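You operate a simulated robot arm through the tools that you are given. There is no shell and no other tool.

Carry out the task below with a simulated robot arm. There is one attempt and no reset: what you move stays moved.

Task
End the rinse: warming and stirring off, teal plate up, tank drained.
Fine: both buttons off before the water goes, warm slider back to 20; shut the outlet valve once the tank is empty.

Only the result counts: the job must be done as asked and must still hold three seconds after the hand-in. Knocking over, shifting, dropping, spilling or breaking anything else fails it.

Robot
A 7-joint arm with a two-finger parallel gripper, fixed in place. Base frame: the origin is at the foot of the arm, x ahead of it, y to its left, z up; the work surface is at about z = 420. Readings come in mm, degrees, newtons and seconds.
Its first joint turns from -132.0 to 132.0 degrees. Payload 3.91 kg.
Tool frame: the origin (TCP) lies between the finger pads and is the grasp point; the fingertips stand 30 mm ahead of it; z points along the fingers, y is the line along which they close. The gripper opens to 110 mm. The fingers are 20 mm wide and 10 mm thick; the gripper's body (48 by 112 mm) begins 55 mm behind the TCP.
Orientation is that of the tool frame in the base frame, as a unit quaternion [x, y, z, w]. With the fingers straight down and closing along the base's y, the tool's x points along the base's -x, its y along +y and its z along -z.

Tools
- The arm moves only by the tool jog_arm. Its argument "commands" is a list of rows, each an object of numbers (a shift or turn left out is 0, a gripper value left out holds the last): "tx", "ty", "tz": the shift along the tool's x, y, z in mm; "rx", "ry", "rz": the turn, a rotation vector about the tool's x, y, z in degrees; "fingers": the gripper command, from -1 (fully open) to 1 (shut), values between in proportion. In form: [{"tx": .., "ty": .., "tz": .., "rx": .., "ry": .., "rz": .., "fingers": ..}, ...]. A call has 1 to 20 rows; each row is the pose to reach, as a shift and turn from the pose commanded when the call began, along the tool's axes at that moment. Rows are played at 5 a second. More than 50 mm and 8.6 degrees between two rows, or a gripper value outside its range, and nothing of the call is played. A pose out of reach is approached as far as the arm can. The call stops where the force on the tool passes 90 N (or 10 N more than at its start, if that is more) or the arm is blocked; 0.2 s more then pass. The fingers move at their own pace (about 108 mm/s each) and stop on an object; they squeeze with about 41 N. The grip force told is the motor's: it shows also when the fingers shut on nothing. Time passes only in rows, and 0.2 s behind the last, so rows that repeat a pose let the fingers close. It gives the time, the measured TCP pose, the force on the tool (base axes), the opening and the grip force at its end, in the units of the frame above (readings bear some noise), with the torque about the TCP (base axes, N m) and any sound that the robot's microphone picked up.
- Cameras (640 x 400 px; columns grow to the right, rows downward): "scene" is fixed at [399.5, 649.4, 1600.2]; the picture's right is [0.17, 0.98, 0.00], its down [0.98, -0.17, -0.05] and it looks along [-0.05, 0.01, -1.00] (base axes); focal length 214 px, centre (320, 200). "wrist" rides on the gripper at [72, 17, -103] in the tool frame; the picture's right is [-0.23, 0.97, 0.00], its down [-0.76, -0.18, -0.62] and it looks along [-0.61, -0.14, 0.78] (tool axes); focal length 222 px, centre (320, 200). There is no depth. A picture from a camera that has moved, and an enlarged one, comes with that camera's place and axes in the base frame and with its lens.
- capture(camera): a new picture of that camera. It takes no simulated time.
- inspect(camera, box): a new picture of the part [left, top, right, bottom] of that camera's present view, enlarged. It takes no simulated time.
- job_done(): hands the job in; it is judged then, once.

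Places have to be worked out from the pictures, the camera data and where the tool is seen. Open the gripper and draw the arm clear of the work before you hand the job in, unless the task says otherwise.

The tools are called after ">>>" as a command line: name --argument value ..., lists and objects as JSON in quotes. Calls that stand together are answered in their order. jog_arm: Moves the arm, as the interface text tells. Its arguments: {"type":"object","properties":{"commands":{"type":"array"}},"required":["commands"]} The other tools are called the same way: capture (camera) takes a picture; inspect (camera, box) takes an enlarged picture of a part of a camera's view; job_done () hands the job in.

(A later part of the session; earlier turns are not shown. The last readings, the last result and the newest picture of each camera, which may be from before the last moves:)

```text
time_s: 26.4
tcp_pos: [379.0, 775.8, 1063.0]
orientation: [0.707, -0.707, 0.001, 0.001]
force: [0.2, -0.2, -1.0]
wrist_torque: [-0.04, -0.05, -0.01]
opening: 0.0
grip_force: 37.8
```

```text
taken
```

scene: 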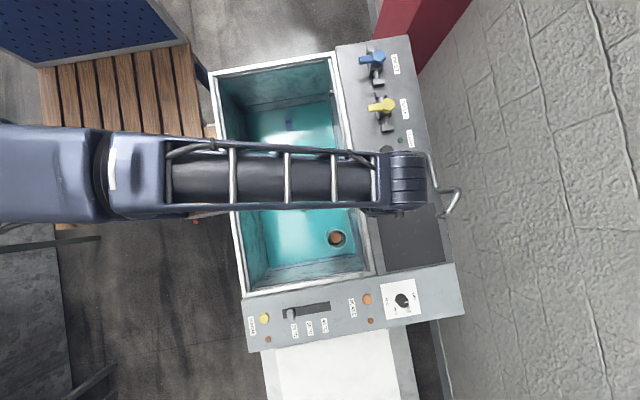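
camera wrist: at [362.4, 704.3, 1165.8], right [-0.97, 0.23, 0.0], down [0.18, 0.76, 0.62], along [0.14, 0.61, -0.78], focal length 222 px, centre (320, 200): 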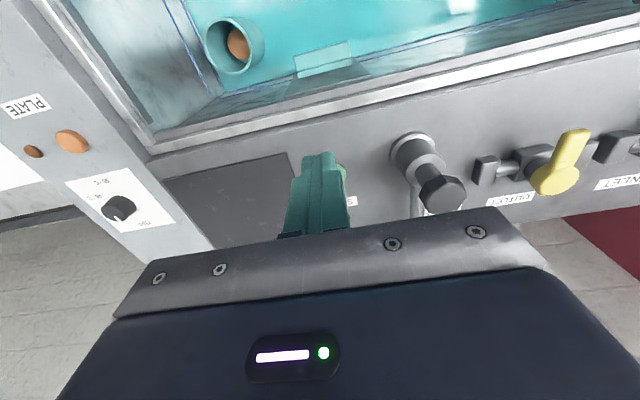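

The STIR lamp is hidden by the hand; I'll back over the tank, which also gives a close view of the teal plate.

>>> jog_arm --commands '[{"tx": 35, "ty": 4, "tz": 0}, {"tx": 70, "ty": 8, "tz": 15}, {"tx": 105, "ty": 12, "tz": 35}, {"tx": 136, "ty": 16, "tz": 60}, {"tx": 136, "ty": 16, "tz": 60}]'

>>> capture --camera "wrist"

>>> inspect --camera "scene" --box '[330, 130, 480, 230]'

```text
time_s: 27.6
tcp_pos: [365.7, 640.3, 1004.5]
orientation: [0.708, -0.706, 0.001, 0.0]
force: [-0.8, 0.4, -1.2]
wrist_torque: [-0.03, 0.0, -0.03]
opening: 0.0
grip_force: 37.3
```

```text
taken
camera wrist: at [349.1, 568.2, 1107.2], right [-0.97, 0.23, 0.0], down [0.18, 0.76, 0.62], along [0.14, 0.61, -0.78], focal length 222 px, centre (320, 200)
```

wrist: 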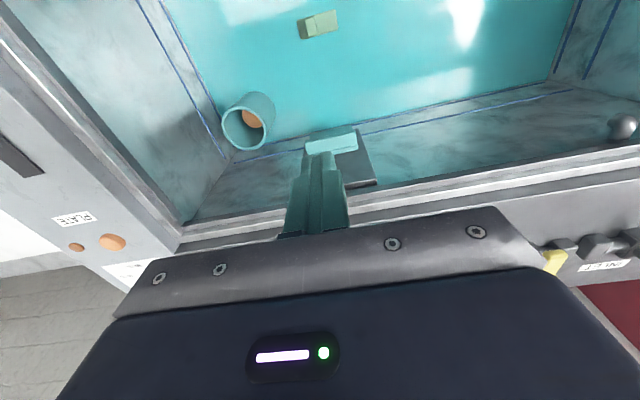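

```text
4.00 times, centred on (405, 180) of scene
camera zoom: at [399.5, 649.4, 1600.2], right [0.17, 0.98, 0.0], down [0.98, -0.17, -0.05], along [-0.05, 0.01, -1.0], focal length 858 px, centre (-20, 280)
```

zoom: 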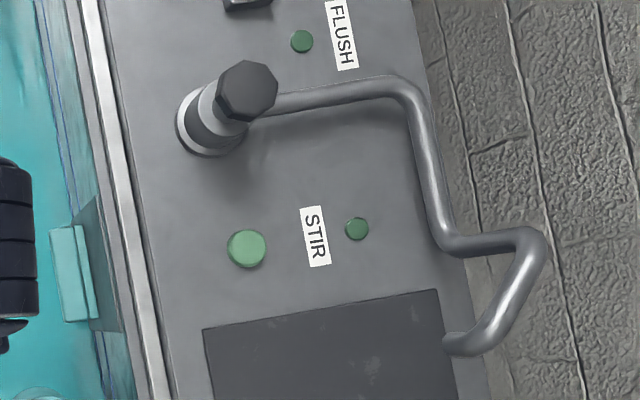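

STIR's lamp is dark now, so both are off. Next I tilt the camera toward the +y wall and go lower to study the teal plate from the front.

>>> jog_arm --commands '[{"tx": 10, "tz": 30, "ry": -6, "fingers": -1}, {"tx": 20, "tz": 60, "ry": -12, "fingers": -1}, {"tx": 30, "tz": 90, "ry": -18, "fingers": -1}, {"tx": 40, "tz": 120, "ry": -24, "fingers": -1}, {"tx": 40, "tz": 150, "ry": -30, "fingers": -1}]'

>>> capture --camera "wrist"

>>> capture --camera "scene"

```text
time_s: 28.8
tcp_pos: [363.7, 601.8, 855.1]
orientation: [0.683, -0.682, -0.184, -0.183]
force: [-0.3, -0.5, 0.6]
wrist_torque: [0.0, -0.01, -0.01]
opening: 110.0
grip_force: 0.0
```

```text
taken
camera wrist: at [346.7, 487.0, 907.6], right [-0.97, 0.2, 0.11], down [0.18, 0.35, 0.92], along [0.14, 0.92, -0.37], focal length 222 px, centre (320, 200)
```

wrist: 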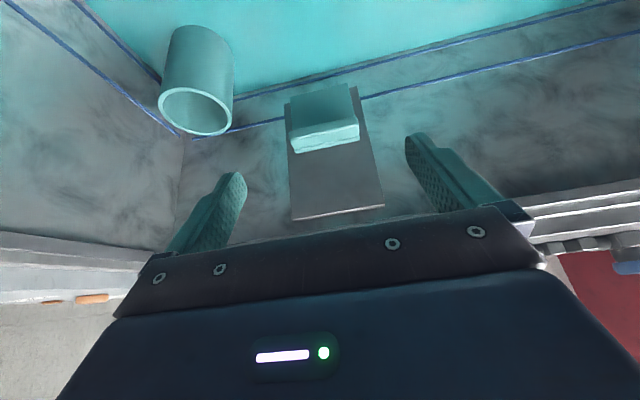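

```text
taken
```

scene: 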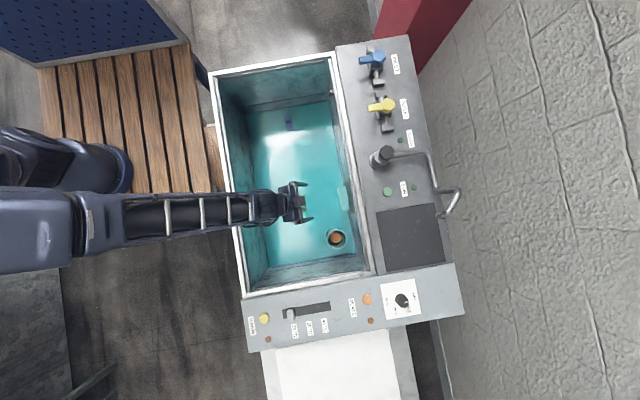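

>>> inspect --camera "wrist" --box '[260, 70, 410, 230]'

>>> inspect --camera "wrist" --box '[100, 0, 400, 160]'

```text
2.50 times, centred on (335, 150) of wrist
camera zoom: at [346.7, 487.0, 907.6], right [-0.97, 0.2, 0.11], down [0.18, 0.35, 0.92], along [0.14, 0.92, -0.37], focal length 555 px, centre (282, 325)
```

zoom: 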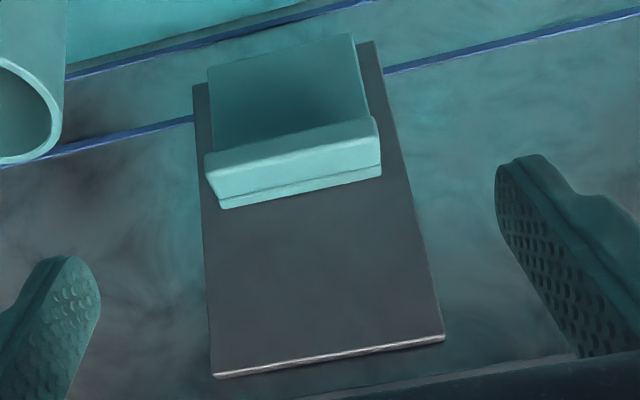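

```text
2.13 times, centred on (250, 80) of wrist
camera zoom: at [346.7, 487.0, 907.6], right [-0.97, 0.2, 0.11], down [0.18, 0.35, 0.92], along [0.14, 0.92, -0.37], focal length 474 px, centre (469, 456)
```

zoom: 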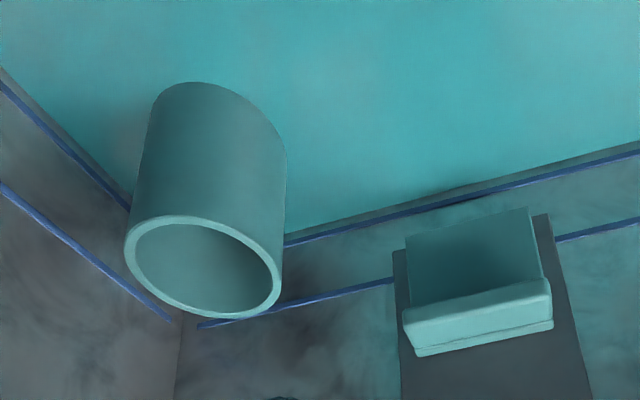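

I read the plate as an L: a thin vertical plate (z≈600–708) with a lip at its top, x≈319–417, y≈740–764, on a guide panel reaching z≈816. I'll grip the lip by its two ends (≈97 mm, fingers fully open) with the tilted tool, first going to a pre-grasp point.

>>> jog_arm --commands '[{"tx": -12, "ty": -1, "tz": 33, "fingers": -1}, {"tx": -24, "ty": -2, "tz": 66, "fingers": -1}, {"tx": -36, "ty": -3, "tz": 98, "fingers": -1}, {"tx": -48, "ty": -4, "tz": 125, "fingers": -1}, {"tx": -48, "ty": -4, "tz": 125, "fingers": -1}]'

>>> capture --camera "wrist"

>>> inspect --camera "scene" --box '[260, 130, 400, 260]'

```text
time_s: 30.0
tcp_pos: [367.4, 705.1, 771.3]
orientation: [0.683, -0.683, -0.184, -0.183]
force: [-0.2, -0.2, -0.7]
wrist_torque: [0.02, -0.04, 0.0]
opening: 109.9
grip_force: 0.1
```

```text
taken
camera wrist: at [350.7, 591.7, 823.2], right [-0.97, 0.2, 0.11], down [0.18, 0.35, 0.92], along [0.14, 0.92, -0.37], focal length 222 px, centre (320, 200)
```

wrist: 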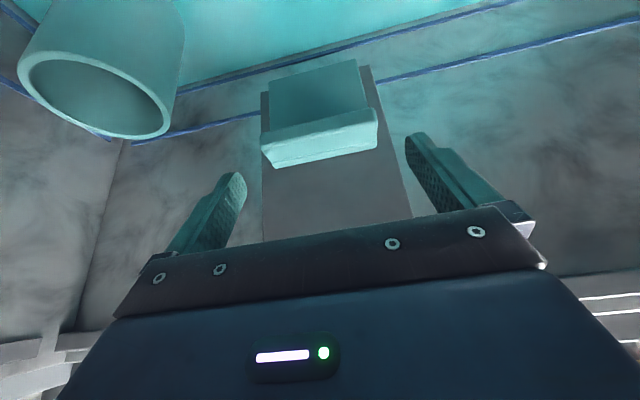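

```text
3.08 times, centred on (330, 195) of scene
camera zoom: at [399.5, 649.4, 1600.2], right [0.17, 0.98, 0.0], down [0.98, -0.17, -0.05], along [-0.05, 0.01, -1.0], focal length 660 px, centre (289, 215)
```

zoom: 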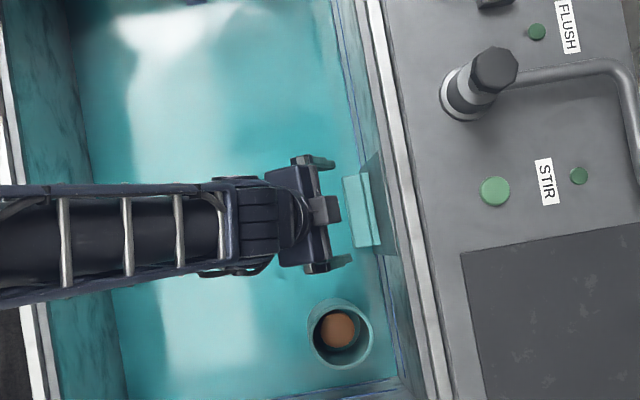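

Close-up of the lip from here to refine its position before closing in.

>>> inspect --camera "wrist" --box '[220, 50, 460, 240]'

```text
2.11 times, centred on (340, 145) of wrist
camera zoom: at [350.7, 591.7, 823.2], right [-0.97, 0.2, 0.11], down [0.18, 0.35, 0.92], along [0.14, 0.92, -0.37], focal length 468 px, centre (278, 316)
```

zoom: 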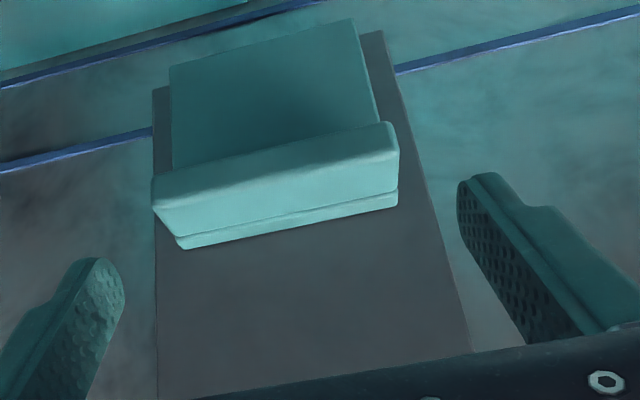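

The lip spans x≈320–417, z≈693–708 at y≈740, centred on my grasp line. I'll advance 65 mm along the fingers in steps, without closing yet.

>>> jog_arm --commands '[{"ty": -1, "tz": 15, "fingers": -1}, {"ty": -1, "tz": 30, "fingers": -1}, {"ty": -1, "tz": 45, "fingers": -1}, {"ty": -1, "tz": 55, "fingers": -1}, {"ty": -1, "tz": 63, "fingers": -1}, {"ty": -1, "tz": 63, "fingers": -1}]'

>>> capture --camera "wrist"

>>> inspect --camera "scene" --box '[260, 130, 400, 260]'

```text
time_s: 31.4
tcp_pos: [368.7, 735.6, 716.0]
orientation: [-0.683, 0.683, 0.182, 0.183]
force: [-0.1, 0.4, -0.5]
wrist_torque: [-0.02, 0.03, 0.02]
opening: 109.9
grip_force: 0.0
```

```text
taken
camera wrist: at [351.1, 622.2, 768.6], right [-0.97, 0.2, 0.11], down [0.18, 0.35, 0.92], along [0.14, 0.92, -0.37], focal length 222 px, centre (320, 200)
```

wrist: 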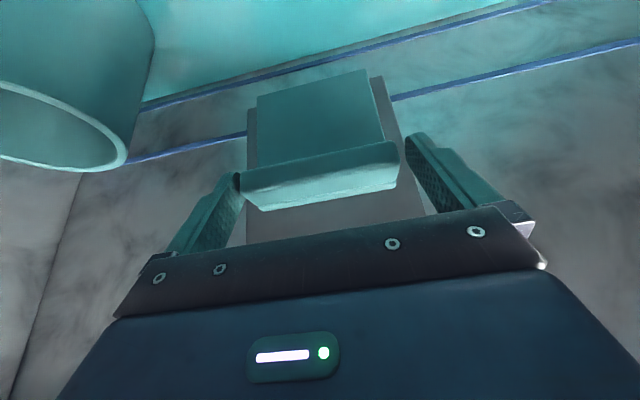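

```text
3.08 times, centred on (330, 195) of scene
camera zoom: at [399.5, 649.4, 1600.2], right [0.17, 0.98, 0.0], down [0.98, -0.17, -0.05], along [-0.05, 0.01, -1.0], focal length 660 px, centre (289, 215)
```

zoom: 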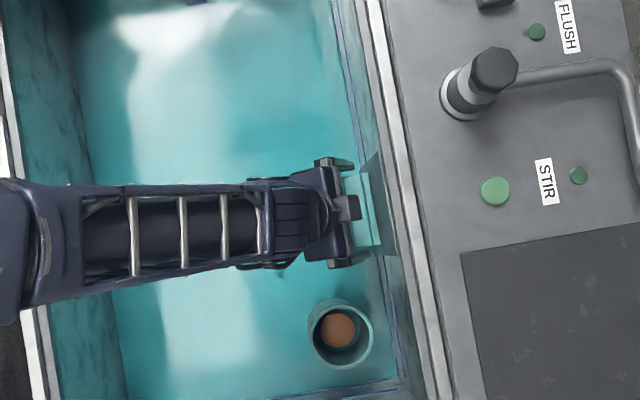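

The lip sits between the finger tips. Closing on it now.

>>> jog_arm --commands '[{"fingers": 1}, {"fingers": 1}, {"fingers": 1}]'

>>> inspect --camera "wrist" --box '[200, 50, 460, 240]'

```text
time_s: 32.2
tcp_pos: [370.7, 736.4, 716.8]
orientation: [-0.683, 0.683, 0.182, 0.184]
force: [18.9, 4.7, -0.2]
wrist_torque: [0.12, -0.85, -0.35]
opening: 99.6
grip_force: 44.8
```

```text
2.11 times, centred on (330, 145) of wrist
camera zoom: at [352.6, 622.2, 768.8], right [-0.97, 0.2, 0.11], down [0.18, 0.35, 0.92], along [0.14, 0.92, -0.37], focal length 468 px, centre (299, 316)
```

zoom: 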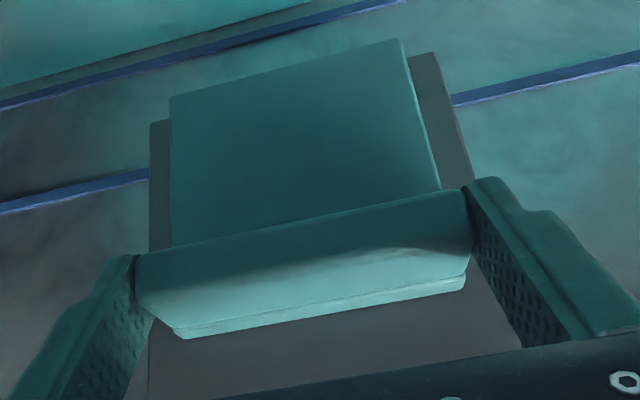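

Gripped at 99.6 mm wide with a small sideways offset, which I'll relieve by 2 mm. Now lift straight up 20 mm as a test.

>>> jog_arm --commands '[{"ty": -2, "fingers": 1}, {"ty": -2, "tx": -2.5, "tz": -4.33, "fingers": 1}, {"ty": -2, "tx": -5, "tz": -8.66, "fingers": 1}, {"ty": -2, "tx": -7.5, "tz": -13, "fingers": 1}, {"ty": -2, "tx": -10, "tz": -17.3, "fingers": 1}, {"ty": -2, "tx": -10, "tz": -17.3, "fingers": 1}]'

>>> inspect --camera "wrist" --box '[200, 50, 460, 240]'

```text
time_s: 33.6
tcp_pos: [370.3, 735.8, 736.1]
orientation: [0.683, -0.683, -0.183, -0.182]
force: [18.2, -16.6, -0.8]
wrist_torque: [-0.19, -0.4, -0.08]
opening: 99.7
grip_force: 45.3
```

```text
2.11 times, centred on (330, 145) of wrist
camera zoom: at [352.8, 622.3, 788.6], right [-0.97, 0.2, 0.11], down [0.18, 0.35, 0.92], along [0.14, 0.92, -0.38], focal length 468 px, centre (299, 316)
```

zoom: 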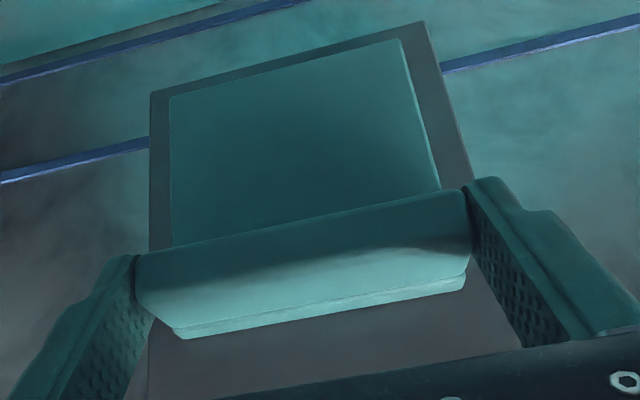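

The plate follows the gripper and the guide stays. I continue lifting 60 mm more.

>>> jog_arm --commands '[{"tx": -4, "tz": -6.93, "fingers": 1}, {"tx": -8, "tz": -13.86, "fingers": 1}, {"tx": -12, "tz": -20.8, "fingers": 1}, {"tx": -16, "tz": -27.7, "fingers": 1}, {"tx": -20, "tz": -34.6, "fingers": 1}, {"tx": -24, "tz": -41.6, "fingers": 1}, {"tx": -28, "tz": -48.5, "fingers": 1}, {"tx": -30, "tz": -52, "fingers": 1}, {"tx": -30, "tz": -52, "fingers": 1}]'

>>> capture --camera "wrist"

>>> inspect --camera "scene" --box '[260, 130, 400, 260]'

```text
time_s: 35.6
tcp_pos: [370.2, 736.7, 795.3]
orientation: [-0.683, 0.683, 0.183, 0.182]
force: [5.2, -8.8, -38.0]
wrist_torque: [-0.6, -0.05, -0.12]
opening: 99.2
grip_force: 45.1
```

```text
taken
camera wrist: at [353.0, 622.6, 847.9], right [-0.97, 0.2, 0.11], down [0.18, 0.35, 0.92], along [0.14, 0.92, -0.38], focal length 222 px, centre (320, 200)
```

wrist: 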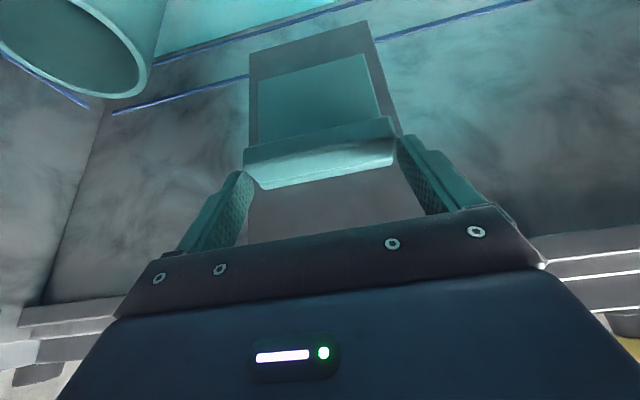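

```text
3.08 times, centred on (330, 195) of scene
camera zoom: at [399.5, 649.4, 1600.2], right [0.17, 0.98, 0.0], down [0.98, -0.17, -0.05], along [-0.05, 0.01, -1.0], focal length 660 px, centre (289, 215)
```

zoom: 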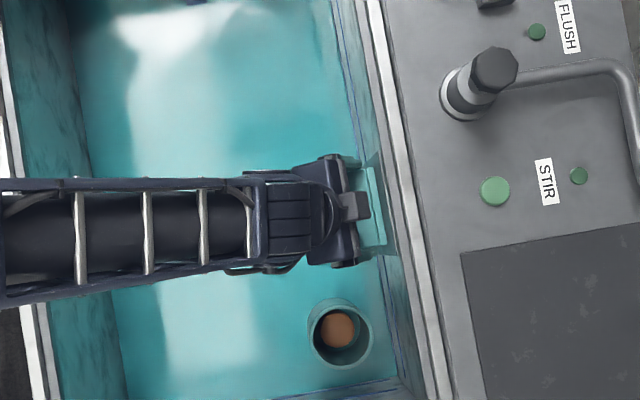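

The vertical force rose to 38 N and the lip slid ~18 mm within the grip: the plate has gone up ~60 mm and seems to be at its stop. I'll open the fingers and see whether it stays.

>>> jog_arm --commands '[{"fingers": -1}, {"fingers": -1}, {"fingers": -1}, {"fingers": -1}]'

>>> inspect --camera "wrist" --box '[200, 20, 460, 240]'

```text
time_s: 36.6
tcp_pos: [369.0, 736.7, 797.3]
orientation: [-0.683, 0.683, 0.183, 0.184]
force: [-1.0, 0.0, 0.2]
wrist_torque: [-0.01, 0.02, -0.01]
opening: 109.9
grip_force: 0.0
```

```text
1.82 times, centred on (330, 130) of wrist
camera zoom: at [353.0, 622.8, 849.1], right [-0.97, 0.2, 0.11], down [0.18, 0.35, 0.92], along [0.14, 0.92, -0.37], focal length 404 px, centre (302, 327)
```

zoom: 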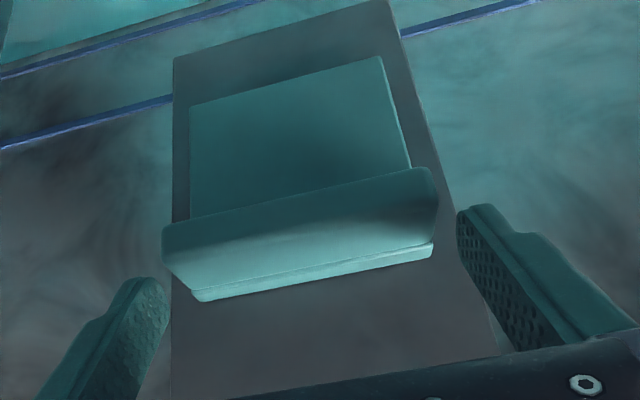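

The plate holds by itself at lip z≈753 (raised ~60 mm). I'll lower 21 mm, re-grip the lip, and pull again to confirm whether this is the end stop.

>>> jog_arm --commands '[{"tx": 5, "ty": -1, "tz": 9, "fingers": -1}, {"tx": 10.5, "ty": -2, "tz": 18.2, "fingers": -1}, {"tx": 10.5, "ty": -2, "tz": 18.2, "fingers": 1}, {"tx": 10.5, "ty": -2, "tz": 18.2, "fingers": 1}, {"tx": 10.5, "ty": -2, "tz": 18.2, "fingers": 1}]'

>>> inspect --camera "wrist" --box '[200, 20, 460, 240]'

```text
time_s: 37.8
tcp_pos: [370.5, 737.7, 774.3]
orientation: [0.684, -0.682, -0.183, -0.182]
force: [-22.9, -7.0, -0.9]
wrist_torque: [-0.29, 0.98, 0.29]
opening: 99.5
grip_force: 44.9
```

```text
1.82 times, centred on (330, 130) of wrist
camera zoom: at [353.2, 622.8, 827.1], right [-0.97, 0.19, 0.11], down [0.18, 0.35, 0.92], along [0.14, 0.92, -0.38], focal length 404 px, centre (302, 327)
```

zoom: 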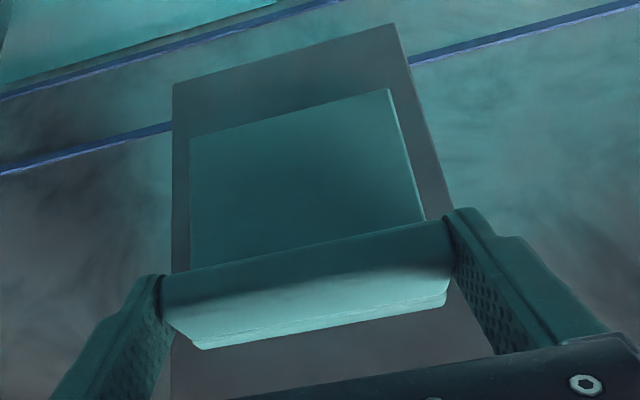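

Gripped again. Now pull upward gently by 12 mm to test for the stop.

>>> jog_arm --commands '[{"tx": -1, "tz": -1.73, "fingers": 1}, {"tx": -2, "tz": -3.46, "fingers": 1}, {"tx": -3, "tz": -5.2, "fingers": 1}, {"tx": -4, "tz": -6.9, "fingers": 1}, {"tx": -4, "tz": -6.9, "fingers": 1}]'

>>> inspect --camera "wrist" --box '[200, 20, 460, 240]'

```text
time_s: 39.0
tcp_pos: [370.9, 737.2, 780.9]
orientation: [0.684, -0.683, -0.182, -0.181]
force: [-42.2, -6.9, -37.4]
wrist_torque: [-0.57, -0.08, 0.49]
opening: 99.4
grip_force: 44.5
```

```text
1.82 times, centred on (330, 130) of wrist
camera zoom: at [353.4, 622.2, 833.8], right [-0.97, 0.19, 0.11], down [0.18, 0.35, 0.92], along [0.14, 0.92, -0.38], focal length 404 px, centre (302, 327)
```

zoom: 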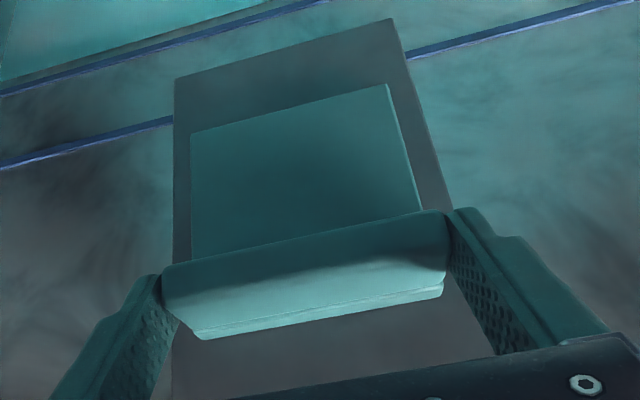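

The lip slipped again without the plate moving: it is at its upper stop. I'll release and retreat along the finger axis, then check the plate remains up.

>>> jog_arm --commands '[{"ty": 2, "fingers": -1}, {"ty": 2, "fingers": -1}, {"ty": 2, "tz": -20, "fingers": -1}, {"ty": 2, "tz": -50, "fingers": -1}, {"ty": 2, "tz": -90, "fingers": -1}, {"ty": 2, "tz": -130, "fingers": -1}]'

>>> capture --camera "wrist"

>>> inspect --camera "scene" --box '[260, 130, 400, 260]'

```text
time_s: 40.4
tcp_pos: [370.9, 670.3, 892.9]
orientation: [0.683, -0.683, -0.182, -0.183]
force: [-0.1, 0.0, -0.7]
wrist_torque: [0.0, 0.0, -0.04]
opening: 110.1
grip_force: 0.0
```

```text
taken
camera wrist: at [353.6, 556.0, 945.8], right [-0.97, 0.2, 0.11], down [0.18, 0.35, 0.92], along [0.14, 0.92, -0.37], focal length 222 px, centre (320, 200)
```

wrist: 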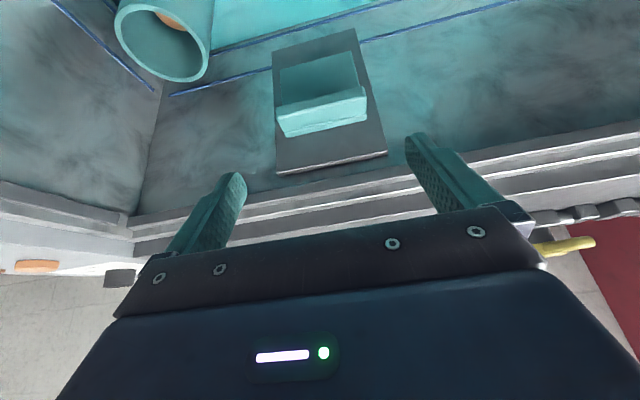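

```text
3.08 times, centred on (330, 195) of scene
camera zoom: at [399.5, 649.4, 1600.2], right [0.17, 0.98, 0.0], down [0.98, -0.17, -0.05], along [-0.05, 0.01, -1.0], focal length 660 px, centre (289, 215)
```

zoom: 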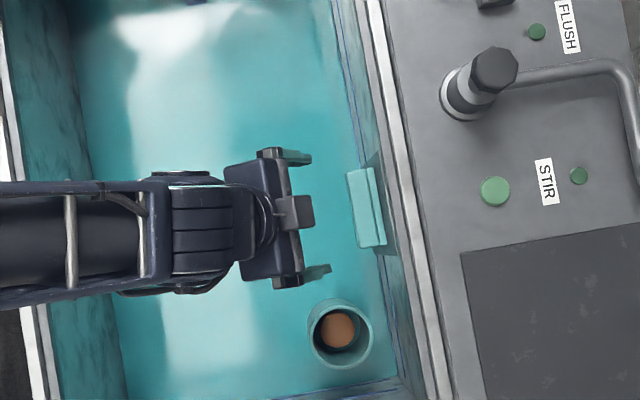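

The plate stays raised in the guide. Now I rise out of the tank and untilt, heading for the outlet valve.

>>> jog_arm --commands '[{"tx": -14, "tz": -24, "ry": 5, "fingers": 1}, {"tx": -28, "tz": -48, "ry": 10, "fingers": 1}, {"tx": -42, "tz": -73, "ry": 15, "fingers": 1}, {"tx": -56, "tz": -97, "ry": 20, "fingers": 1}, {"tx": -70, "tz": -121, "ry": 25, "fingers": 1}, {"tx": -84, "tz": -145, "ry": 30, "fingers": 1}]'

>>> capture --camera "wrist"

```text
time_s: 41.8
tcp_pos: [368.2, 673.0, 1062.8]
orientation: [-0.707, 0.708, 0.0, -0.001]
force: [0.3, 0.7, 0.3]
wrist_torque: [0.03, 0.0, -0.01]
opening: 0.0
grip_force: 37.1
```

```text
taken
camera wrist: at [352.1, 600.8, 1166.0], right [-0.97, 0.23, 0.0], down [0.18, 0.76, 0.62], along [0.14, 0.61, -0.78], focal length 222 px, centre (320, 200)
```

wrist: 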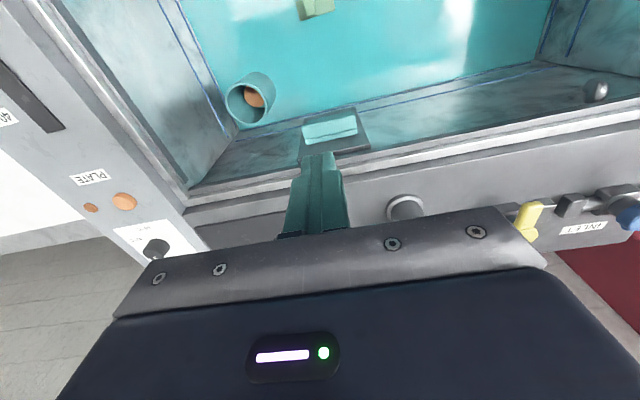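

Now traverse toward -x at z≈1060 (above the tap's height) and then toward the outlet valve for a look.

>>> jog_arm --commands '[{"ty": 35}, {"ty": 70}, {"ty": 105}, {"ty": 140}, {"ty": 175}, {"ty": 210}, {"ty": 245}, {"ty": 250, "tx": -35}, {"ty": 250, "tx": -70}, {"ty": 250, "tx": -105}, {"ty": 250, "tx": -140}]'

>>> capture --camera "wrist"

>>> capture --camera "scene"

```text
time_s: 44.2
tcp_pos: [119.5, 811.2, 1064.4]
orientation: [-0.707, 0.707, 0.0, 0.0]
force: [0.7, 0.1, 1.2]
wrist_torque: [0.03, 0.0, 0.02]
opening: 0.0
grip_force: 37.6
```

```text
taken
camera wrist: at [102.4, 739.6, 1167.4], right [-0.97, 0.23, 0.0], down [0.18, 0.76, 0.62], along [0.14, 0.61, -0.78], focal length 222 px, centre (320, 200)
```

wrist: 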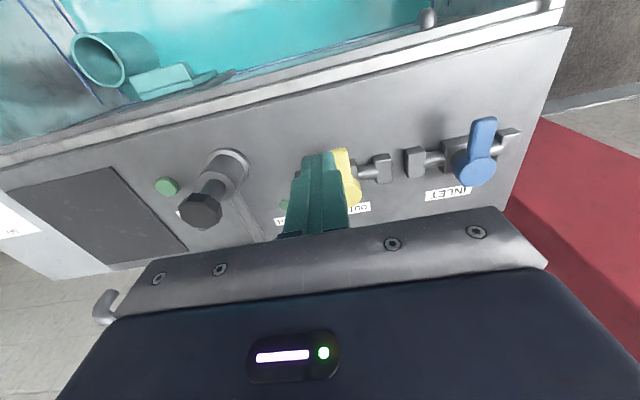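

```text
taken
```

scene: 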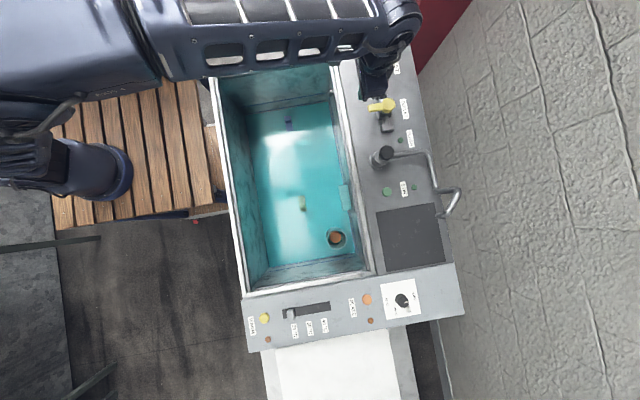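

I'll open the fingers to see the yellow valve between them.

>>> jog_arm --commands '[{"fingers": -1, "tx": -10}, {"fingers": -1, "tx": -20}, {"fingers": -1, "tx": -20}]'

>>> capture --camera "wrist"

>>> inspect --camera "wrist" --box '[230, 90, 530, 240]'

>>> inspect --camera "scene" --box '[340, 80, 420, 140]'

```text
time_s: 45.0
tcp_pos: [118.7, 831.1, 1062.7]
orientation: [0.708, -0.707, -0.001, 0.001]
force: [0.2, -0.5, 0.1]
wrist_torque: [-0.01, 0.02, 0.02]
opening: 110.1
grip_force: 0.1
```

```text
taken
camera wrist: at [102.3, 760.0, 1165.8], right [-0.97, 0.23, 0.0], down [0.18, 0.76, 0.62], along [0.14, 0.61, -0.78], focal length 222 px, centre (320, 200)
```

wrist: 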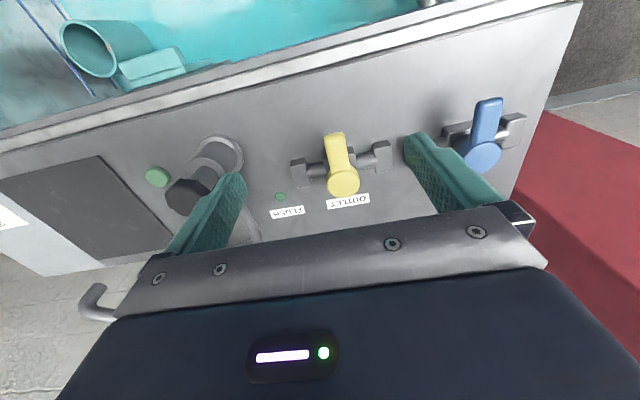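

```text
2.13 times, centred on (380, 165) of wrist
camera zoom: at [102.3, 760.0, 1165.8], right [-0.97, 0.23, 0.0], down [0.18, 0.76, 0.62], along [0.14, 0.61, -0.78], focal length 474 px, centre (192, 275)
```

zoom: 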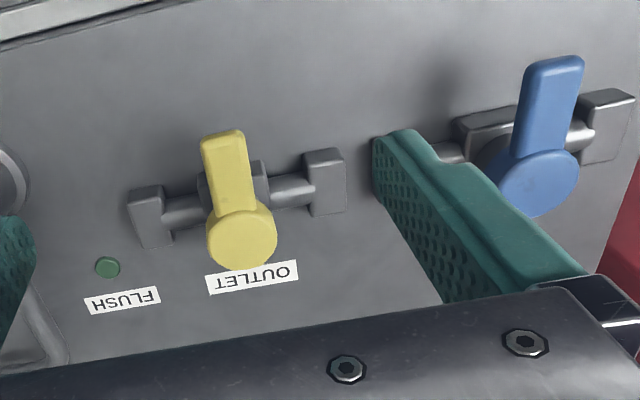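

```text
6.67 times, centred on (380, 110) of scene
camera zoom: at [399.5, 649.4, 1600.2], right [0.17, 0.98, 0.0], down [0.98, -0.17, -0.05], along [-0.05, 0.01, -1.0], focal length 1430 px, centre (-80, 800)
```

zoom: 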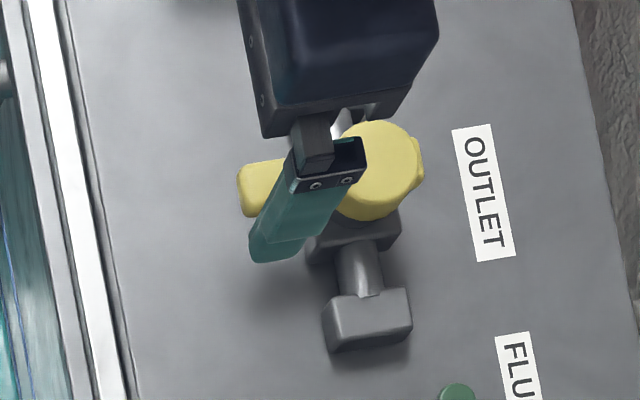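

The outlet lever's hub is near (110, 918, 940) with its tip at (109, 853), perpendicular to its pipe (closed). I'll close the fingers and go to the -x side of the lever, staying above it first.

>>> jog_arm --commands '[{"tx": 5, "ty": 12, "fingers": 1}, {"tx": -12, "ty": 24, "tz": 10, "fingers": 1}, {"tx": -35, "ty": 37, "tz": 30, "fingers": 1}, {"tx": -35, "ty": 37, "tz": 55, "fingers": 1}, {"tx": -35, "ty": 37, "tz": 75, "fingers": 1}, {"tx": -35, "ty": 37, "tz": 75, "fingers": 1}]'

>>> capture --camera "wrist"

>>> inspect --camera "scene" --box '[340, 60, 440, 140]'

```text
time_s: 46.4
tcp_pos: [82.7, 866.8, 986.4]
orientation: [0.708, -0.706, 0.0, 0.0]
force: [-0.1, -0.3, 0.5]
wrist_torque: [0.0, 0.01, -0.05]
opening: 0.1
grip_force: 38.0
```

```text
taken
camera wrist: at [66.0, 794.3, 1088.9], right [-0.97, 0.23, 0.0], down [0.18, 0.76, 0.62], along [0.14, 0.61, -0.78], focal length 222 px, centre (320, 200)
```

wrist: 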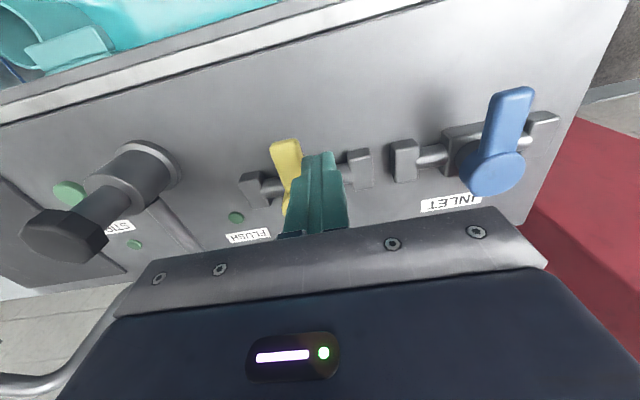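

```text
5.00 times, centred on (390, 100) of scene
camera zoom: at [399.5, 649.4, 1600.2], right [0.17, 0.98, 0.0], down [0.98, -0.17, -0.05], along [-0.05, 0.01, -1.0], focal length 1072 px, centre (-30, 700)
```

zoom: 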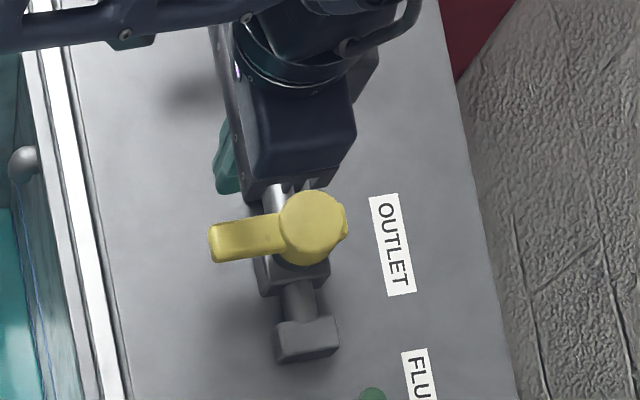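

The closed fingers are on the -x side of the lever with about 6 mm clearance. Descending 40 mm beside it.

>>> jog_arm --commands '[{"tz": 12}, {"tz": 24}, {"tz": 34}, {"tz": 40}, {"tz": 40}]'

>>> capture --camera "wrist"

```text
time_s: 47.6
tcp_pos: [82.4, 865.8, 949.3]
orientation: [0.708, -0.707, 0.0, 0.0]
force: [0.2, -0.5, 0.1]
wrist_torque: [0.02, 0.0, 0.0]
opening: 0.0
grip_force: 38.2
```

```text
taken
camera wrist: at [65.4, 794.4, 1050.7], right [-0.97, 0.23, 0.0], down [0.18, 0.76, 0.62], along [0.14, 0.61, -0.78], focal length 222 px, centre (320, 200)
```

wrist: 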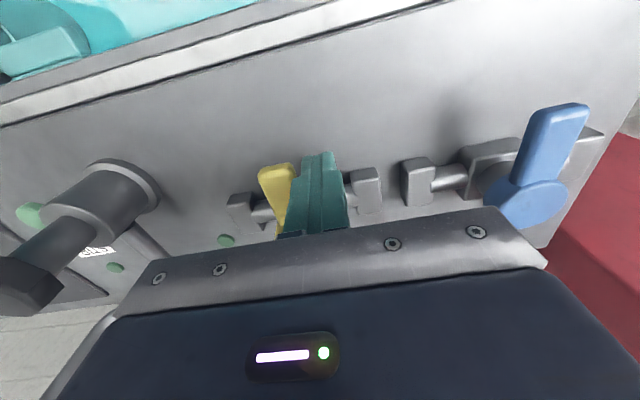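

Beside the lever at tip z≈919. Now a gentle test push toward +x in small steps.

>>> jog_arm --commands '[{"ty": -3}, {"ty": -6}, {"ty": -9}, {"ty": -12}]'

>>> inspect --camera "scene" --box '[340, 60, 440, 140]'

```text
time_s: 48.6
tcp_pos: [95.6, 866.3, 949.7]
orientation: [0.707, -0.707, 0.001, 0.0]
force: [-1.7, -2.3, 0.5]
wrist_torque: [-0.02, 0.03, -0.03]
opening: 0.1
grip_force: 37.8
```

```text
5.00 times, centred on (390, 100) of scene
camera zoom: at [399.5, 649.4, 1600.2], right [0.17, 0.98, 0.0], down [0.98, -0.17, -0.05], along [-0.05, 0.01, -1.0], focal length 1072 px, centre (-30, 700)
```

zoom: 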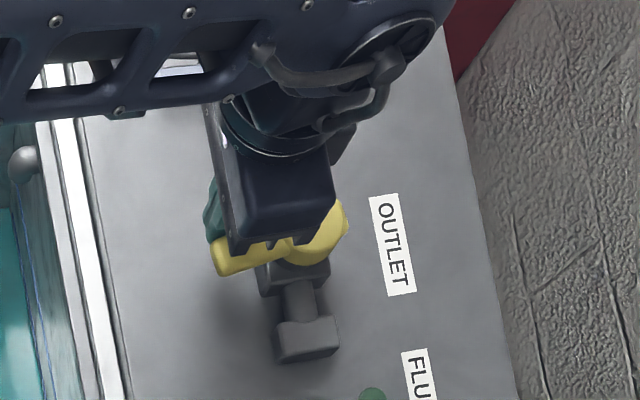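

The lever follows with only ~2 N toward +x, so that's the opening direction. I'll continue along the arc around the hub.

>>> jog_arm --commands '[{"ty": -5.5, "tx": 1}, {"ty": -11, "tx": 2}, {"ty": -15.5, "tx": 2}, {"ty": -20, "tx": 2}, {"ty": -25, "tx": 1}, {"ty": -29.5, "tx": 0}, {"ty": -34, "tx": -1.5}, {"ty": -38, "tx": -3}, {"ty": -42, "tx": -5.5}, {"ty": -46, "tx": -8}, {"ty": -50, "tx": -11}, {"ty": -53.5, "tx": -14}, {"ty": -53.5, "tx": -14}]'

>>> inspect --camera "scene" --box '[340, 60, 440, 140]'

>>> capture --camera "wrist"

```text
time_s: 51.4
tcp_pos: [148.1, 880.6, 948.2]
orientation: [-0.706, 0.708, 0.0, 0.0]
force: [-0.1, 0.7, -0.3]
wrist_torque: [-0.01, -0.01, -0.02]
opening: 0.1
grip_force: 36.9
```

```text
5.00 times, centred on (390, 100) of scene
camera zoom: at [399.5, 649.4, 1600.2], right [0.17, 0.98, 0.0], down [0.98, -0.17, -0.05], along [-0.05, 0.01, -1.0], focal length 1072 px, centre (-30, 700)
```

zoom: 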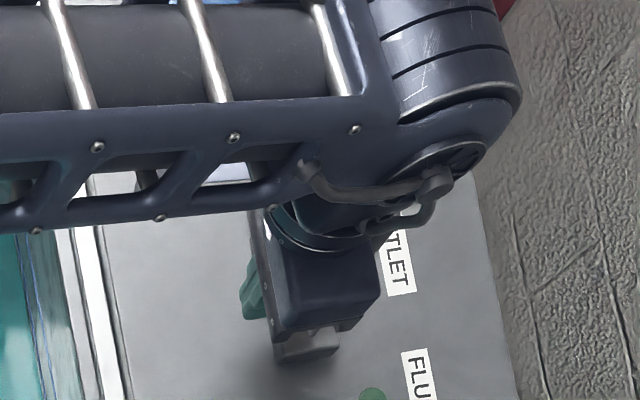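

```text
taken
camera wrist: at [131.7, 808.5, 1050.1], right [-0.97, 0.23, 0.0], down [0.18, 0.76, 0.62], along [0.14, 0.61, -0.78], focal length 222 px, centre (320, 200)
```

wrist: 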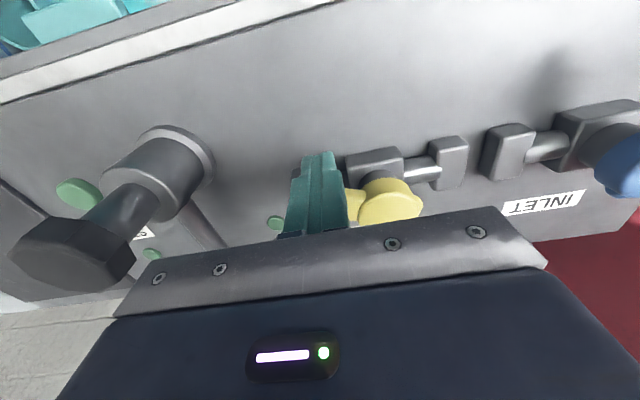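

Lever is around 70°. I'll finish the arc to 90° and a bit beyond, watching the force for the stop.

>>> jog_arm --commands '[{"ty": -3.5, "tx": -3.5}, {"ty": -6.4, "tx": -7.2}, {"ty": -9, "tx": -12}, {"ty": -10.5, "tx": -16}, {"ty": -10.5, "tx": -18}, {"ty": -10.5, "tx": -20}]'

>>> capture --camera "wrist"

```text
time_s: 52.8
tcp_pos: [159.3, 899.7, 947.5]
orientation: [0.707, -0.707, 0.001, 0.001]
force: [2.2, -31.2, 1.6]
wrist_torque: [-0.35, 0.2, 0.06]
opening: 0.0
grip_force: 37.5
```

```text
taken
camera wrist: at [142.7, 827.1, 1050.6], right [-0.97, 0.23, 0.0], down [0.18, 0.76, 0.62], along [0.14, 0.6, -0.78], focal length 222 px, centre (320, 200)
```

wrist: 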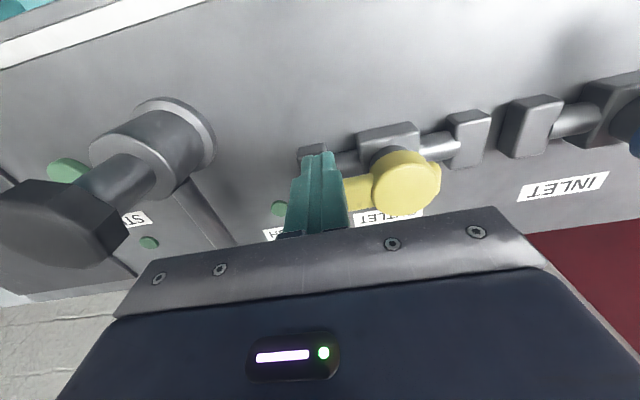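

The force reached 31 N against the stop: the lever lies along the pipe, fully open. I'll back off, rise, and check the water.

>>> jog_arm --commands '[{"tx": 6}, {"tx": 14}, {"tx": 14, "tz": -25}, {"tx": 14, "tz": -60}, {"tx": 20, "tz": -100}, {"tx": 50, "tz": -115}, {"tx": 85, "tz": -115}, {"tx": 85, "tz": -115}]'

>>> capture --camera "scene"

>>> capture --camera "wrist"

```text
time_s: 54.6
tcp_pos: [158.1, 813.5, 1063.3]
orientation: [0.708, -0.707, 0.0, 0.0]
force: [-0.9, -0.3, -0.2]
wrist_torque: [0.01, -0.01, 0.01]
opening: 0.0
grip_force: 37.8
```

```text
taken
```

scene: 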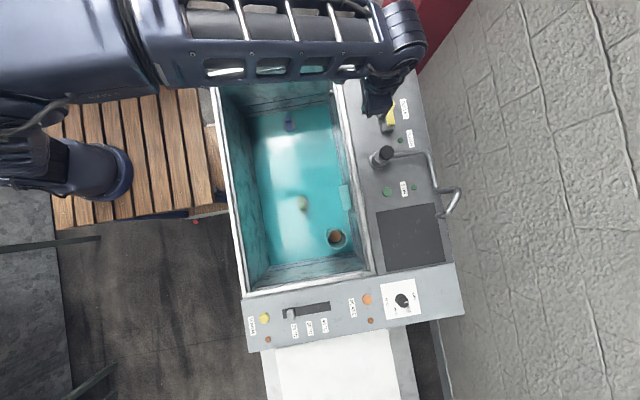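

```text
taken
camera wrist: at [141.3, 742.6, 1165.4], right [-0.97, 0.23, 0.0], down [0.18, 0.76, 0.62], along [0.14, 0.61, -0.78], focal length 222 px, centre (320, 200)
```

wrist: 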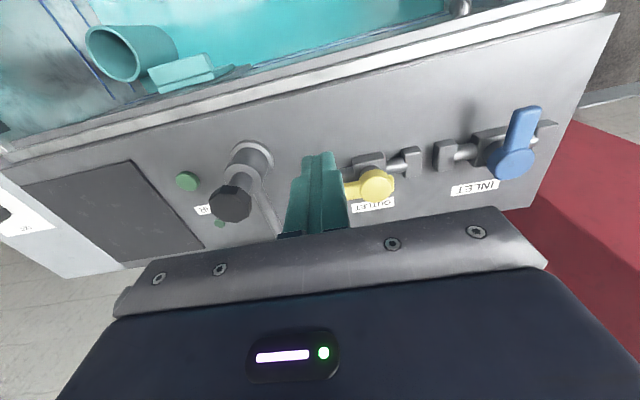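

I'll zoom on the tank to see the water level's change.

>>> inspect --camera "scene" --box '[220, 80, 380, 180]'

>>> inspect --camera "scene" --box '[220, 180, 380, 300]'

```text
4.00 times, centred on (300, 130) of scene
camera zoom: at [399.5, 649.4, 1600.2], right [0.17, 0.98, 0.0], down [0.98, -0.17, -0.05], along [-0.05, 0.01, -1.0], focal length 858 px, centre (400, 480)
```

zoom: 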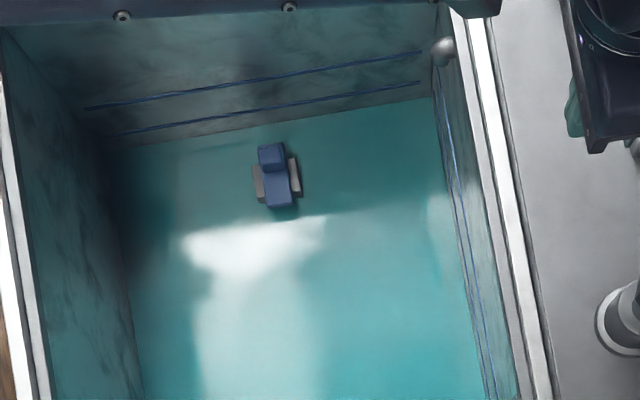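

```text
3.33 times, centred on (300, 240) of scene
camera zoom: at [399.5, 649.4, 1600.2], right [0.17, 0.98, 0.0], down [0.98, -0.17, -0.05], along [-0.05, 0.01, -1.0], focal length 715 px, centre (387, 67)
```

zoom: 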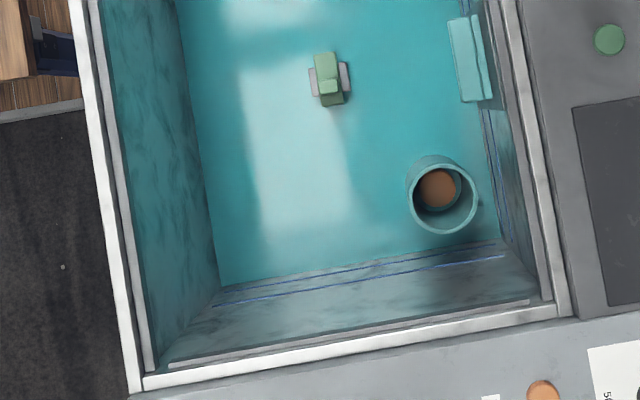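

The water is dropping (the bases of the blue and green pieces are emerging). I'll wait in place.

>>> jog_arm --commands '[{}, {}, {}, {}, {}, {}, {}, {}, {}, {}, {}, {}, {}, {}, {}, {}, {}, {}, {}, {"tz": 0}]'

>>> inspect --camera "scene" --box '[220, 80, 380, 180]'

>>> inspect --camera "scene" --box '[220, 180, 380, 300]'

```text
time_s: 58.8
tcp_pos: [159.7, 815.8, 1062.7]
orientation: [-0.707, 0.708, 0.0, 0.0]
force: [0.1, 0.1, 0.0]
wrist_torque: [-0.02, 0.02, 0.01]
opening: 0.0
grip_force: 37.5
```

```text
4.00 times, centred on (300, 130) of scene
camera zoom: at [399.5, 649.4, 1600.2], right [0.17, 0.98, 0.0], down [0.98, -0.17, -0.05], along [-0.05, 0.01, -1.0], focal length 858 px, centre (400, 480)
```

zoom: 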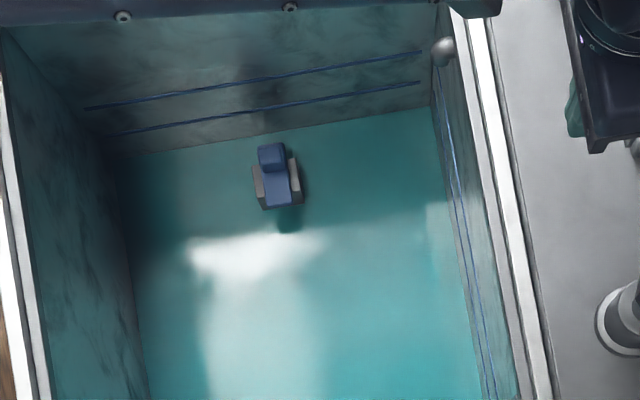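

```text
3.33 times, centred on (300, 240) of scene
camera zoom: at [399.5, 649.4, 1600.2], right [0.17, 0.98, 0.0], down [0.98, -0.17, -0.05], along [-0.05, 0.01, -1.0], focal length 715 px, centre (387, 67)
```

zoom: 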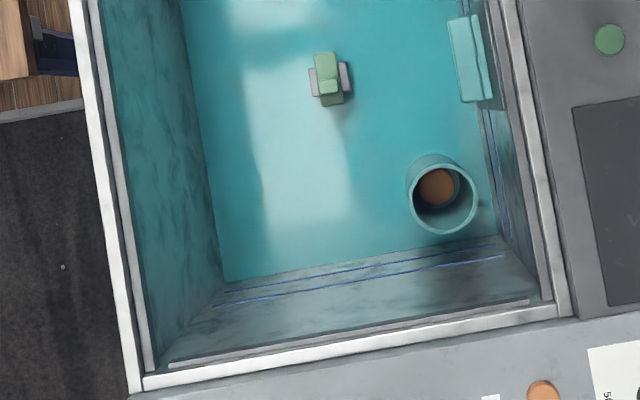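

Level keeps falling. Continue waiting.

>>> jog_arm --commands '[{}, {}, {}, {}, {}, {}, {}, {}, {}, {}, {}, {}, {}, {}, {}, {}, {}, {}, {}, {"tz": 0}]'

>>> jog_arm --commands '[{}, {}, {}, {}, {}, {}, {}, {}, {}, {}, {}, {}, {}, {}, {}, {}, {}, {}, {}, {"tz": 0}]'

>>> inspect --camera "scene" --box '[200, 80, 400, 300]'

```text
time_s: 63.0
tcp_pos: [157.3, 813.8, 1062.2]
orientation: [0.708, -0.707, 0.0, 0.0]
force: [-1.1, -0.2, 0.7]
wrist_torque: [-0.01, 0.01, 0.01]
opening: 0.1
grip_force: 37.6
```

```text
time_s: 67.2
tcp_pos: [157.9, 815.3, 1063.6]
orientation: [0.707, -0.707, 0.0, 0.0]
force: [-0.3, 0.0, 0.2]
wrist_torque: [0.05, -0.02, 0.0]
opening: 0.0
grip_force: 37.7
```

```text
1.82 times, centred on (300, 190) of scene
camera zoom: at [399.5, 649.4, 1600.2], right [0.17, 0.98, 0.0], down [0.98, -0.17, -0.05], along [-0.05, 0.01, -1.0], focal length 390 px, centre (356, 218)
```

zoom: 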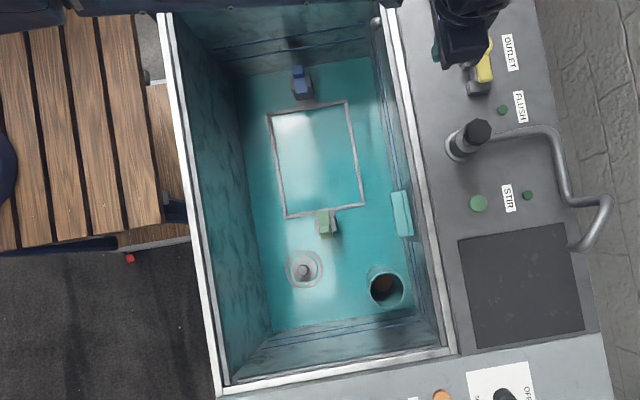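

The rack frame and stirrer are emerging. Continue waiting for the tank to empty.

>>> jog_arm --commands '[{}, {}, {}, {}, {}, {}, {}, {}, {}, {}, {}, {}, {}, {}, {}, {}, {}, {}, {}, {"tz": 0}]'

>>> jog_arm --commands '[{}, {}, {}, {}, {}, {}, {}, {}, {}, {}, {}, {}, {}, {}, {}, {}, {}, {}, {}, {"tz": 0}]'

>>> inspect --camera "scene" --box '[200, 80, 400, 300]'

>>> inspect --camera "scene" --box '[230, 110, 370, 200]'

```text
time_s: 71.4
tcp_pos: [157.7, 815.2, 1063.2]
orientation: [0.707, -0.707, 0.0, 0.0]
force: [-0.2, -0.3, 0.2]
wrist_torque: [-0.01, -0.06, -0.01]
opening: 0.0
grip_force: 37.6
```

```text
time_s: 75.6
tcp_pos: [158.6, 815.1, 1063.6]
orientation: [0.708, -0.707, 0.0, 0.001]
force: [-0.1, 0.1, -0.5]
wrist_torque: [-0.02, 0.0, 0.02]
opening: 0.0
grip_force: 37.7
```

```text
1.82 times, centred on (300, 190) of scene
camera zoom: at [399.5, 649.4, 1600.2], right [0.17, 0.98, 0.0], down [0.98, -0.17, -0.05], along [-0.05, 0.01, -1.0], focal length 390 px, centre (356, 218)
```

zoom: 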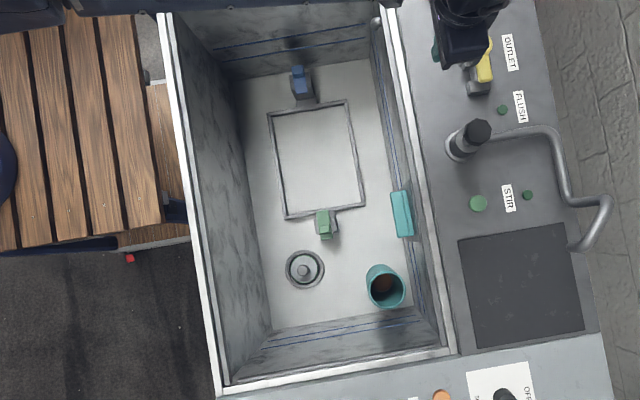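

```text
4.44 times, centred on (300, 155) of scene
camera zoom: at [399.5, 649.4, 1600.2], right [0.17, 0.98, 0.0], down [0.98, -0.17, -0.05], along [-0.05, 0.01, -1.0], focal length 953 px, centre (409, 400)
```

zoom: 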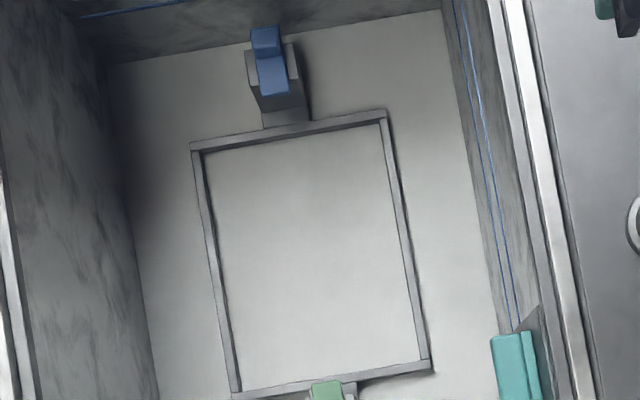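

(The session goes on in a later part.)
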